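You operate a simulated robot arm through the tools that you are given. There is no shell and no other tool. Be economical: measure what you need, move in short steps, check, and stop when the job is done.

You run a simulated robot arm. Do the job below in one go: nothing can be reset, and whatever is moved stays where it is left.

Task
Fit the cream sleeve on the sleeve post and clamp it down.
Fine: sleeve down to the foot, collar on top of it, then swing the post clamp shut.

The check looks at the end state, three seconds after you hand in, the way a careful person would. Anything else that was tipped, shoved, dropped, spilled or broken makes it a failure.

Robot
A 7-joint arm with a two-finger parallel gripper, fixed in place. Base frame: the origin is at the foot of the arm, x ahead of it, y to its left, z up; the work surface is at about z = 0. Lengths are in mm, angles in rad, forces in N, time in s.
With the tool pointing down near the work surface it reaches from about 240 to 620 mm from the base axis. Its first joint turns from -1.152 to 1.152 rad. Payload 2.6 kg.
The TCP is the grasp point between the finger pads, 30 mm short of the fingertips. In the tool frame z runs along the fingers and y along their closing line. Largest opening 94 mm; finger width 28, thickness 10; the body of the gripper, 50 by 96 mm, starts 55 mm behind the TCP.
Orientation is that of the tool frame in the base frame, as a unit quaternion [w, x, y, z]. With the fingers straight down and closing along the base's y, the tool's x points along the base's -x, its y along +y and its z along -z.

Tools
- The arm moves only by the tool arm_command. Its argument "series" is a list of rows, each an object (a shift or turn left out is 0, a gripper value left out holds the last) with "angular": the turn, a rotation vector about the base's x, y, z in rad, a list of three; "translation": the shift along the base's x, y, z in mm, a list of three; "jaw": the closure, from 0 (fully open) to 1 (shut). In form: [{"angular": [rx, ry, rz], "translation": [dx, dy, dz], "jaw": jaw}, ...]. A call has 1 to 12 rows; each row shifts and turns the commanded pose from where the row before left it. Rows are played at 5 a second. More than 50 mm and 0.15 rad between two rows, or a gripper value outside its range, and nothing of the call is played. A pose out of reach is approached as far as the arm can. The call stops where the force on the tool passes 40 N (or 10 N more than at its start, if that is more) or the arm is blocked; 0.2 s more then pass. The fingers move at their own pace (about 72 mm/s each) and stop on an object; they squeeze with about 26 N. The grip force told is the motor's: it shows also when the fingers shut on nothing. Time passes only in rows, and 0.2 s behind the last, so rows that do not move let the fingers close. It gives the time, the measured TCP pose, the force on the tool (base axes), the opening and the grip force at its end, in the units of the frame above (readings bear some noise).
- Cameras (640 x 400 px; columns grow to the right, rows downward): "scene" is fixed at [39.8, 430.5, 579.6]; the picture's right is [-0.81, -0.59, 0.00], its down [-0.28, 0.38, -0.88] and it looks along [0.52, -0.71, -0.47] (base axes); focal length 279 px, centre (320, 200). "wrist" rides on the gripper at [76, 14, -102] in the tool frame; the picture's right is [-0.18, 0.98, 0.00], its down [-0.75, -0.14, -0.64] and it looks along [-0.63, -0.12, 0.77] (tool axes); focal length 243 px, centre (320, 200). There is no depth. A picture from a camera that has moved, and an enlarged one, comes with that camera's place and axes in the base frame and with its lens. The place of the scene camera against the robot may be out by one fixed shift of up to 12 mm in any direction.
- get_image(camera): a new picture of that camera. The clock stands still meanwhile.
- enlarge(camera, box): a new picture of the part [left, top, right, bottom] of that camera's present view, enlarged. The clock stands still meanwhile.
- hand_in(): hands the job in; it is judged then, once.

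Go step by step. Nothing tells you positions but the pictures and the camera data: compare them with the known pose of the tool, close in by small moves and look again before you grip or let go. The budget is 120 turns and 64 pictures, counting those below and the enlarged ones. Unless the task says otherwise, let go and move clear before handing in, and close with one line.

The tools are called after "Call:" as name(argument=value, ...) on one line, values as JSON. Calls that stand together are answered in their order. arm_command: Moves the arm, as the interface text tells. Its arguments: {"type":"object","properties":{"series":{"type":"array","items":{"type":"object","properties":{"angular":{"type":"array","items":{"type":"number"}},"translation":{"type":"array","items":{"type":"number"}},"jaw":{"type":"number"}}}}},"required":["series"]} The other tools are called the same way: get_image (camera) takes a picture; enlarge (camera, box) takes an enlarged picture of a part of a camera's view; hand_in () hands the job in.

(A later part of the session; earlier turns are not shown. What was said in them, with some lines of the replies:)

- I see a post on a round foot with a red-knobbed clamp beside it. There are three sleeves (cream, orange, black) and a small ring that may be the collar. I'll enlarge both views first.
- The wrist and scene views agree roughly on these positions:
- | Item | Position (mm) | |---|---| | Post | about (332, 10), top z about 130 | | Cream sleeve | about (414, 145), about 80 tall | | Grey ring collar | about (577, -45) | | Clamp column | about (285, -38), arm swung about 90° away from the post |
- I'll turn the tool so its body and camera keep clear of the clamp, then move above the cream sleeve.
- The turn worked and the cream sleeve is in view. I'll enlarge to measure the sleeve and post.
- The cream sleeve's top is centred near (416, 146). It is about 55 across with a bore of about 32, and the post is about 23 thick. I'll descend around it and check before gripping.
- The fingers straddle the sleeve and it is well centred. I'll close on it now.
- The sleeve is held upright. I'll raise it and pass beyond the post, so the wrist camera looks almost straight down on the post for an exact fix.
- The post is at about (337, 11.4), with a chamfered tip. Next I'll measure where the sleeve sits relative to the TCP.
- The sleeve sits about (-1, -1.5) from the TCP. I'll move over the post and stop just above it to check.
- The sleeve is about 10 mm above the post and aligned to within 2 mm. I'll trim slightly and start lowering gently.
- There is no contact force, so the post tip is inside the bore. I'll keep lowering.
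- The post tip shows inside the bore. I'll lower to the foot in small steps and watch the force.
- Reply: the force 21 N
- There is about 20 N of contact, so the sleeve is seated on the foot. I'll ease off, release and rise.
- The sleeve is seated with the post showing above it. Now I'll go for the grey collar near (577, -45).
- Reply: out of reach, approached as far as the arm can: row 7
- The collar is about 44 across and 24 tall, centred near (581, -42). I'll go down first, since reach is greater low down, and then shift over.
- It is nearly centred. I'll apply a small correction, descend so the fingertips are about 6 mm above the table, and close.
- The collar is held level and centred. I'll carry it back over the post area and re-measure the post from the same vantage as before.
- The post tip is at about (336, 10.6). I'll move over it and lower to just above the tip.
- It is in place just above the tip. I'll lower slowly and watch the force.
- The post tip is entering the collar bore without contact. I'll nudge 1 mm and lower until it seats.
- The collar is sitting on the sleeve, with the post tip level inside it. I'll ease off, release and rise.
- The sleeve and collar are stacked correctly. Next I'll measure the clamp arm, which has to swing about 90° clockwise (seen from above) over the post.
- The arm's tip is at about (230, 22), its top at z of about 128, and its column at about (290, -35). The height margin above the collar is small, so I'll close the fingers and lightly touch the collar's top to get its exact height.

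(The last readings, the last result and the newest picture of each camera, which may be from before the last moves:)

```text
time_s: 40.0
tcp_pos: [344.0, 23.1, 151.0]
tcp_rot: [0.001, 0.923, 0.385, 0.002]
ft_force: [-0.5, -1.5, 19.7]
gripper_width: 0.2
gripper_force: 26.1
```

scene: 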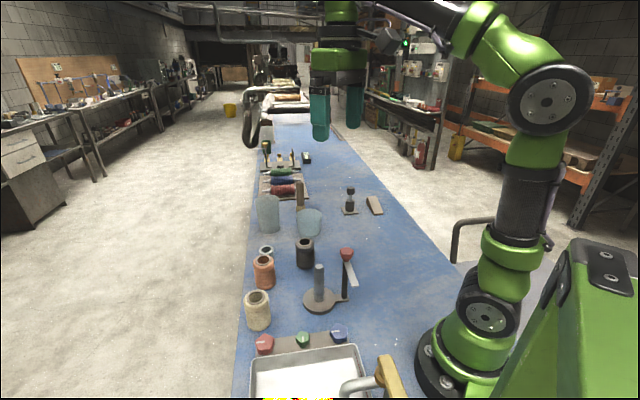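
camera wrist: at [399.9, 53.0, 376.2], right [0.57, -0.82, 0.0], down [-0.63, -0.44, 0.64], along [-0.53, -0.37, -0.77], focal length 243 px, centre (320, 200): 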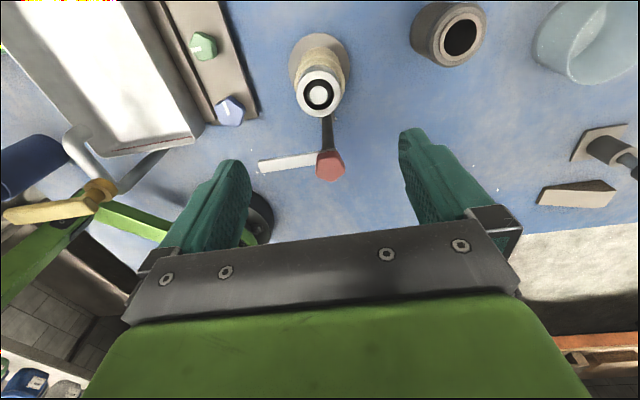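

I felt the collar top at TCP z of about 152.3, which puts the fingertips at about 122. I'll swing the clamp with the tips about 1.5 mm above that. Now I'll rise and go behind the arm's outer side.

Call:
arm_command(series=[{"translation": [0, 0, 33]}, {"translation": [0, 0, 40]}, {"translation": [-28, -10, 0]}, {"translation": [-28, -11, 0]}, {"translation": [-27, -11, 0]}, {"translation": [-27, -10, 0]}, {}, {}])

Call:
get_image(camera="wrist")

Call:
get_image(camera="scene")

```text
time_s: 41.8
tcp_pos: [236.2, -20.5, 224.3]
tcp_rot: [0.0, 0.923, 0.385, 0.0]
ft_force: [-0.2, -0.6, 0.2]
gripper_width: 0.1
gripper_force: 25.7
```

```text
21 pictures are left
camera wrist: at [299.8, 23.4, 325.2], right [0.57, -0.82, 0.0], down [-0.63, -0.44, 0.64], along [-0.53, -0.37, -0.77], focal length 243 px, centre (320, 200)
```

wrist: 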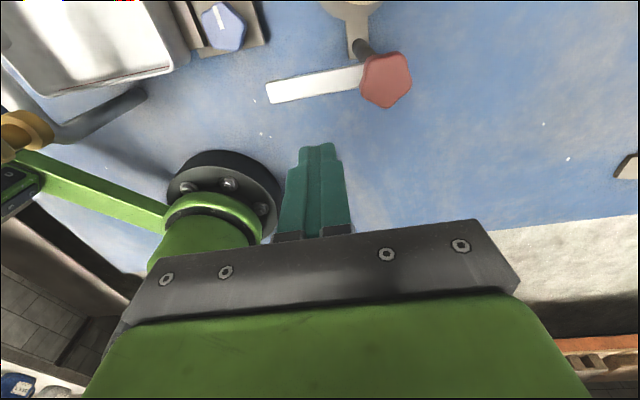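

```text
20 pictures are left
```

scene: 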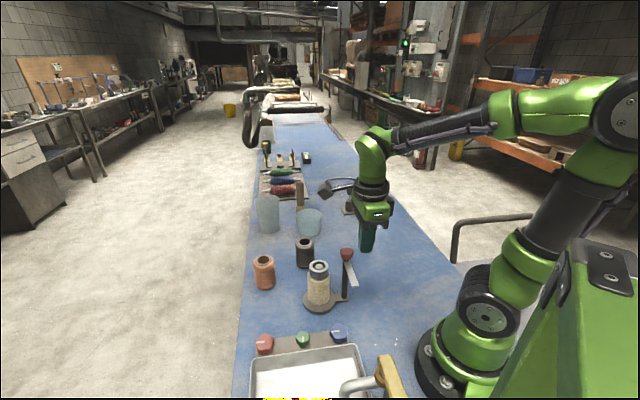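

The fingers sit clear on the outer side of the arm. I'll descend to swing height and check.

Call:
arm_command(series=[{"translation": [0, 0, -30]}, {"translation": [0, 0, -30]}, {"translation": [0, 0, -10]}, {}])

Call:
get_image(camera="wrist")

Call:
enlarge(camera="scene", box=[290, 210, 390, 310])

```text
time_s: 42.8
tcp_pos: [234.7, -20.4, 153.2]
tcp_rot: [0.0, 0.923, 0.385, -0.001]
ft_force: [-0.4, -0.8, -0.1]
gripper_width: 0.2
gripper_force: 25.7
```

```text
19 pictures are left
camera wrist: at [298.9, 22.9, 255.0], right [0.57, -0.82, 0.0], down [-0.63, -0.44, 0.64], along [-0.53, -0.37, -0.77], focal length 243 px, centre (320, 200)
```

wrist: 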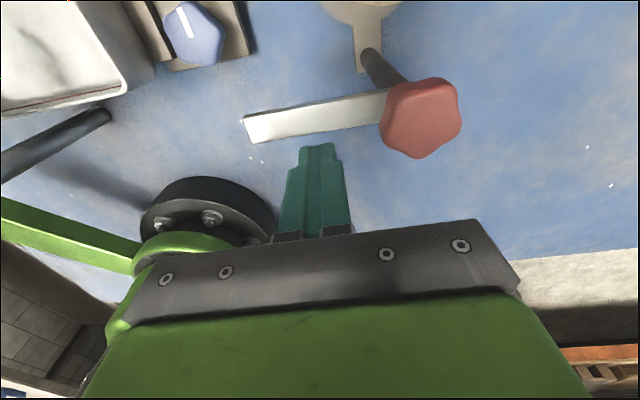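

```text
4.00 times, centred on (340, 260) of scene
camera zoom: at [39.8, 430.5, 579.6], right [-0.81, -0.59, 0.0], down [-0.28, 0.38, -0.88], along [0.52, -0.71, -0.47], focal length 1117 px, centre (240, -40)
```

zoom: 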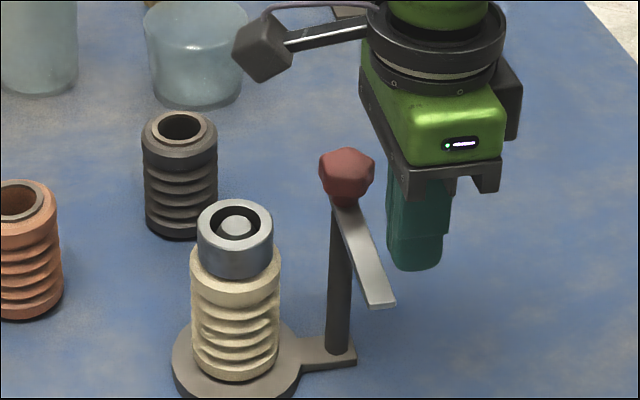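

The height and clearance look right. I'll lower 4 mm for a safer bite, since the collar isn't near this part of the arc, and push the arm through the first half of the swing.

Call:
arm_command(series=[{"translation": [0, 0, -4]}, {"translation": [4.6, 4.3, 0]}, {"translation": [2.8, 6, 0]}, {"translation": [2.8, 6, 0]}, {"translation": [4.4, 5.2, 0]}, {"translation": [4.3, 5.1, 0]}, {"translation": [6.2, 4, 0]}, {"translation": [6.3, 3.9, 0]}])

Call:
get_image(camera="wrist")

Call:
enlarge(camera="scene", box=[290, 210, 390, 310])

```text
time_s: 44.6
tcp_pos: [265.1, 16.0, 149.2]
tcp_rot: [-0.001, 0.923, 0.386, 0.0]
ft_force: [-0.4, -0.9, 0.4]
gripper_width: 0.0
gripper_force: 26.1
```

```text
17 pictures are left
camera wrist: at [330.2, 59.2, 250.7], right [0.57, -0.82, 0.0], down [-0.63, -0.44, 0.64], along [-0.53, -0.37, -0.77], focal length 243 px, centre (320, 200)
```

wrist: 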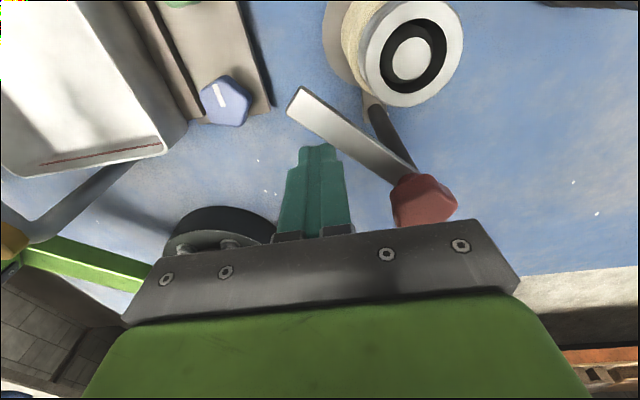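

```text
4.00 times, centred on (340, 260) of scene
camera zoom: at [39.8, 430.5, 579.6], right [-0.81, -0.59, 0.0], down [-0.28, 0.38, -0.88], along [0.52, -0.71, -0.47], focal length 1117 px, centre (240, -40)
```

zoom: 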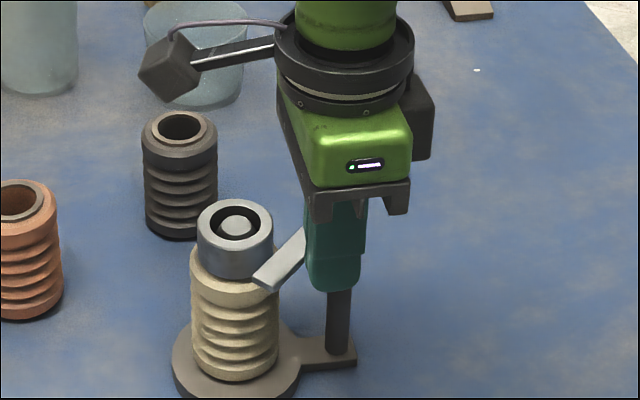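

The arm is swinging freely and is at about 90°. I'll raise 4 mm to clear the collar top and continue gently.

Call:
arm_command(series=[{"translation": [0, 0, 4]}, {"translation": [5, 1.4, 0]}, {"translation": [5, 1.3, 0]}, {"translation": [5.2, 1.3, 0]}, {}])

Call:
enlarge(camera="wrist", box=[250, 20, 450, 220])

Call:
enlarge(camera="scene", box=[300, 230, 370, 300])

```text
time_s: 45.8
tcp_pos: [282.4, 19.5, 153.1]
tcp_rot: [0.0, 0.923, 0.385, -0.001]
ft_force: [0.8, -0.1, 0.1]
gripper_width: 0.1
gripper_force: 26.0
```

```text
2.00 times, centred on (350, 120) of wrist
camera zoom: at [346.0, 63.1, 255.1], right [0.57, -0.82, 0.0], down [-0.63, -0.44, 0.64], along [-0.53, -0.37, -0.77], focal length 485 px, centre (260, 360)
```

zoom: 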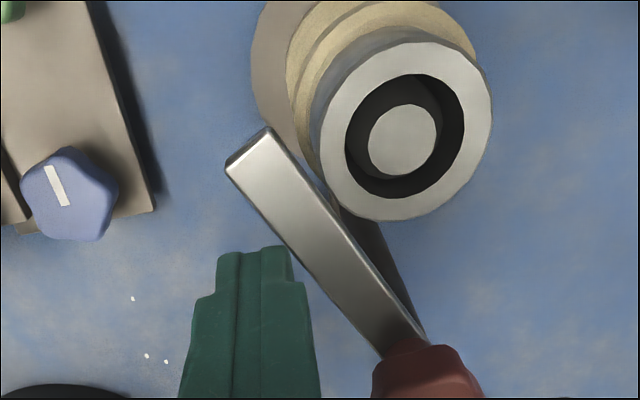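

```text
5.71 times, centred on (335, 265) of scene
camera zoom: at [39.8, 430.5, 579.6], right [-0.81, -0.59, 0.0], down [-0.28, 0.38, -0.88], along [0.52, -0.71, -0.47], focal length 1596 px, centre (234, -171)
```

zoom: 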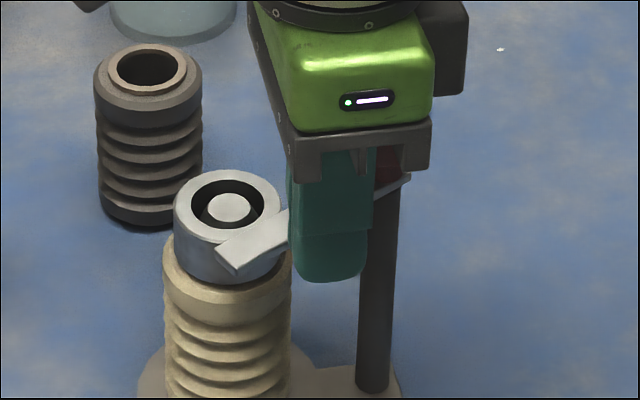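

The arm's edge is reaching the collar at a height just above it. I'll continue slowly.

Call:
arm_command(series=[{"translation": [4, 0, 0]}, {"translation": [4, -0.2, 0]}, {"translation": [4, -0.3, 0]}, {"translation": [4.3, -0.3, 0]}, {}])

Call:
enlarge(camera="wrist", box=[250, 20, 450, 220])

Call:
enlarge(camera="scene", box=[300, 230, 370, 300])

```text
time_s: 47.0
tcp_pos: [299.0, 18.4, 153.1]
tcp_rot: [0.001, 0.923, 0.385, 0.0]
ft_force: [0.5, -0.3, -0.5]
gripper_width: 0.1
gripper_force: 26.1
```

```text
2.00 times, centred on (350, 120) of wrist
camera zoom: at [362.0, 62.3, 255.4], right [0.57, -0.82, 0.0], down [-0.63, -0.44, 0.64], along [-0.53, -0.37, -0.77], focal length 485 px, centre (260, 360)
```

zoom: 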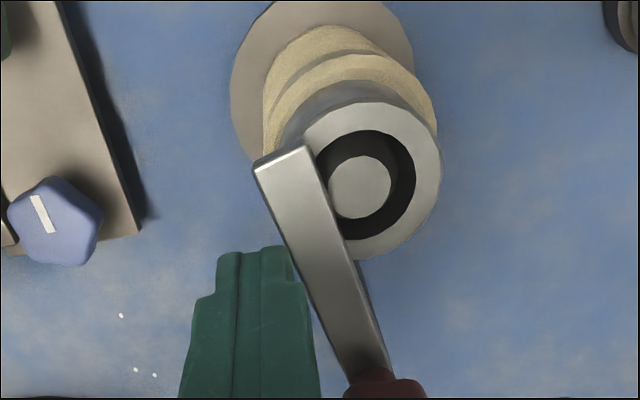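

```text
5.71 times, centred on (335, 265) of scene
camera zoom: at [39.8, 430.5, 579.6], right [-0.81, -0.59, 0.0], down [-0.28, 0.38, -0.88], along [0.52, -0.71, -0.47], focal length 1596 px, centre (234, -171)
```

zoom: 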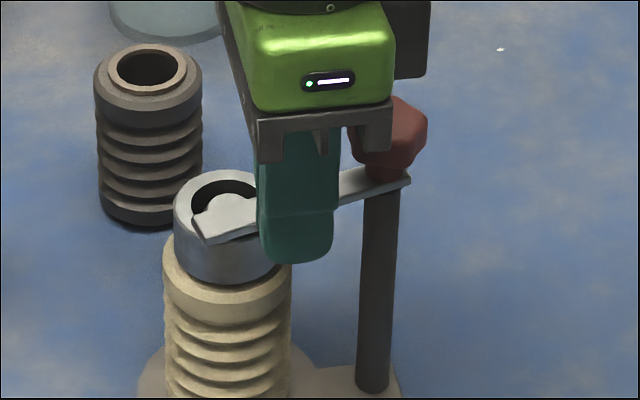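

It passes over the collar without resistance. I'll finish the last 15 degrees or so.

Call:
arm_command(series=[{"translation": [4, -1, 0]}, {"translation": [4, -1.5, 0]}, {"translation": [4, -1.7, 0]}, {"translation": [3.7, -1.8, 0]}, {}])

Call:
enlarge(camera="wrist", box=[250, 20, 450, 220])

Call:
enlarge(camera="scene", box=[300, 230, 370, 300])

```text
time_s: 48.2
tcp_pos: [312.9, 13.8, 153.9]
tcp_rot: [-0.001, 0.923, 0.385, 0.0]
ft_force: [-0.6, -0.2, 0.4]
gripper_width: 0.0
gripper_force: 25.7
```

```text
2.00 times, centred on (350, 120) of wrist
camera zoom: at [376.8, 56.8, 254.8], right [0.57, -0.82, 0.0], down [-0.63, -0.44, 0.64], along [-0.53, -0.37, -0.77], focal length 485 px, centre (260, 360)
```

zoom: 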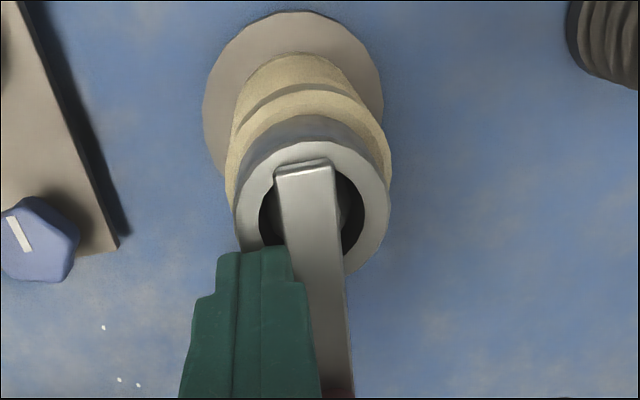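

```text
5.71 times, centred on (335, 265) of scene
camera zoom: at [39.8, 430.5, 579.6], right [-0.81, -0.59, 0.0], down [-0.28, 0.38, -0.88], along [0.52, -0.71, -0.47], focal length 1596 px, centre (234, -171)
```

zoom: 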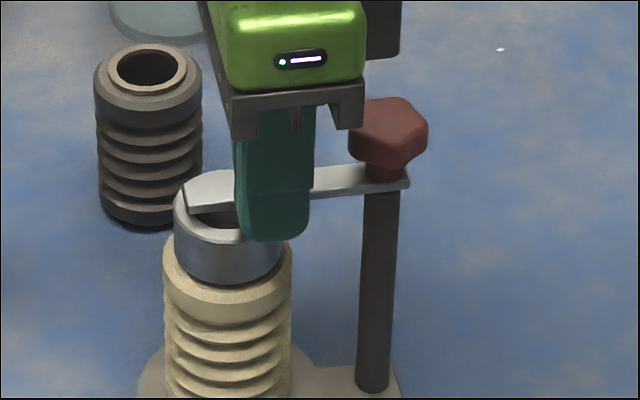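

The arm is within about 2–3 mm of dead centre over the post. I'll give one small nudge more, then back off and check.

Call:
arm_command(series=[{"translation": [1, -1, 0]}, {"translation": [1, -1, 0]}, {}, {"translation": [-5, 5, 0]}, {"translation": [-3, 3, 10]}, {"translation": [0, 0, 40]}, {"translation": [0, 0, 40]}, {"translation": [0, 0, 40]}, {}])

Call:
get_image(camera="wrist")

Call:
enlarge(camera="scene", box=[295, 225, 375, 315])

```text
time_s: 50.2
tcp_pos: [308.4, 19.6, 283.9]
tcp_rot: [-0.001, 0.923, 0.385, 0.0]
ft_force: [-0.1, 0.6, 0.5]
gripper_width: 0.0
gripper_force: 26.3
```

```text
9 pictures are left
camera wrist: at [372.3, 62.9, 385.9], right [0.57, -0.82, 0.0], down [-0.63, -0.44, 0.64], along [-0.53, -0.37, -0.77], focal length 243 px, centre (320, 200)
```

wrist: 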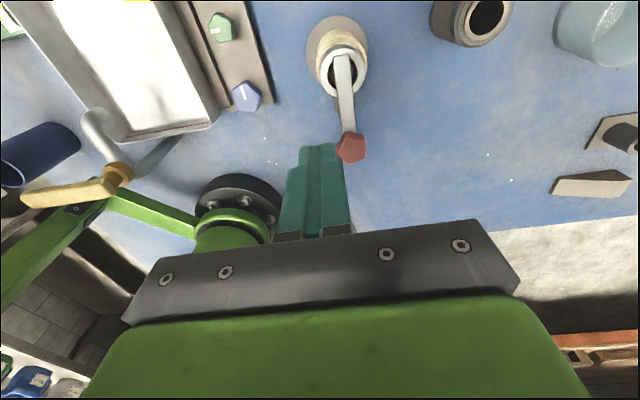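

```text
4.44 times, centred on (335, 270) of scene
camera zoom: at [39.8, 430.5, 579.6], right [-0.81, -0.59, 0.0], down [-0.28, 0.38, -0.88], along [0.52, -0.71, -0.47], focal length 1241 px, centre (253, -111)
```

zoom: 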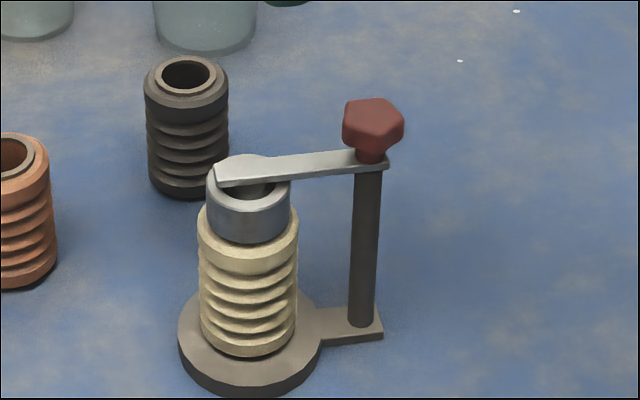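

Call:
enlarge(camera="wrist", box=[290, 10, 390, 170])

```text
2.50 times, centred on (340, 90) of wrist
camera zoom: at [372.3, 62.9, 385.9], right [0.57, -0.82, 0.0], down [-0.63, -0.44, 0.64], along [-0.53, -0.37, -0.77], focal length 606 px, centre (270, 475)
```

zoom: 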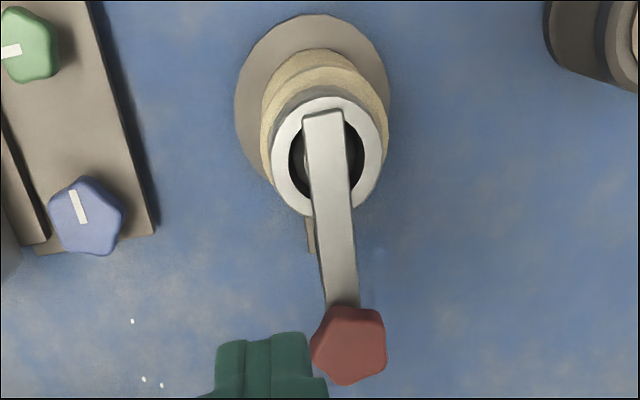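

The sleeve is down on the foot with the collar on it, and the clamp arm is centred over both. The gripper is clear and nothing else has moved, so I'm handing in.

Call:
hand_in()

```text
The job is handed in.
```

The cream sleeve is on the post down to the foot, the collar is on top of it, and the clamp arm is swung shut over both; the job is handed in.
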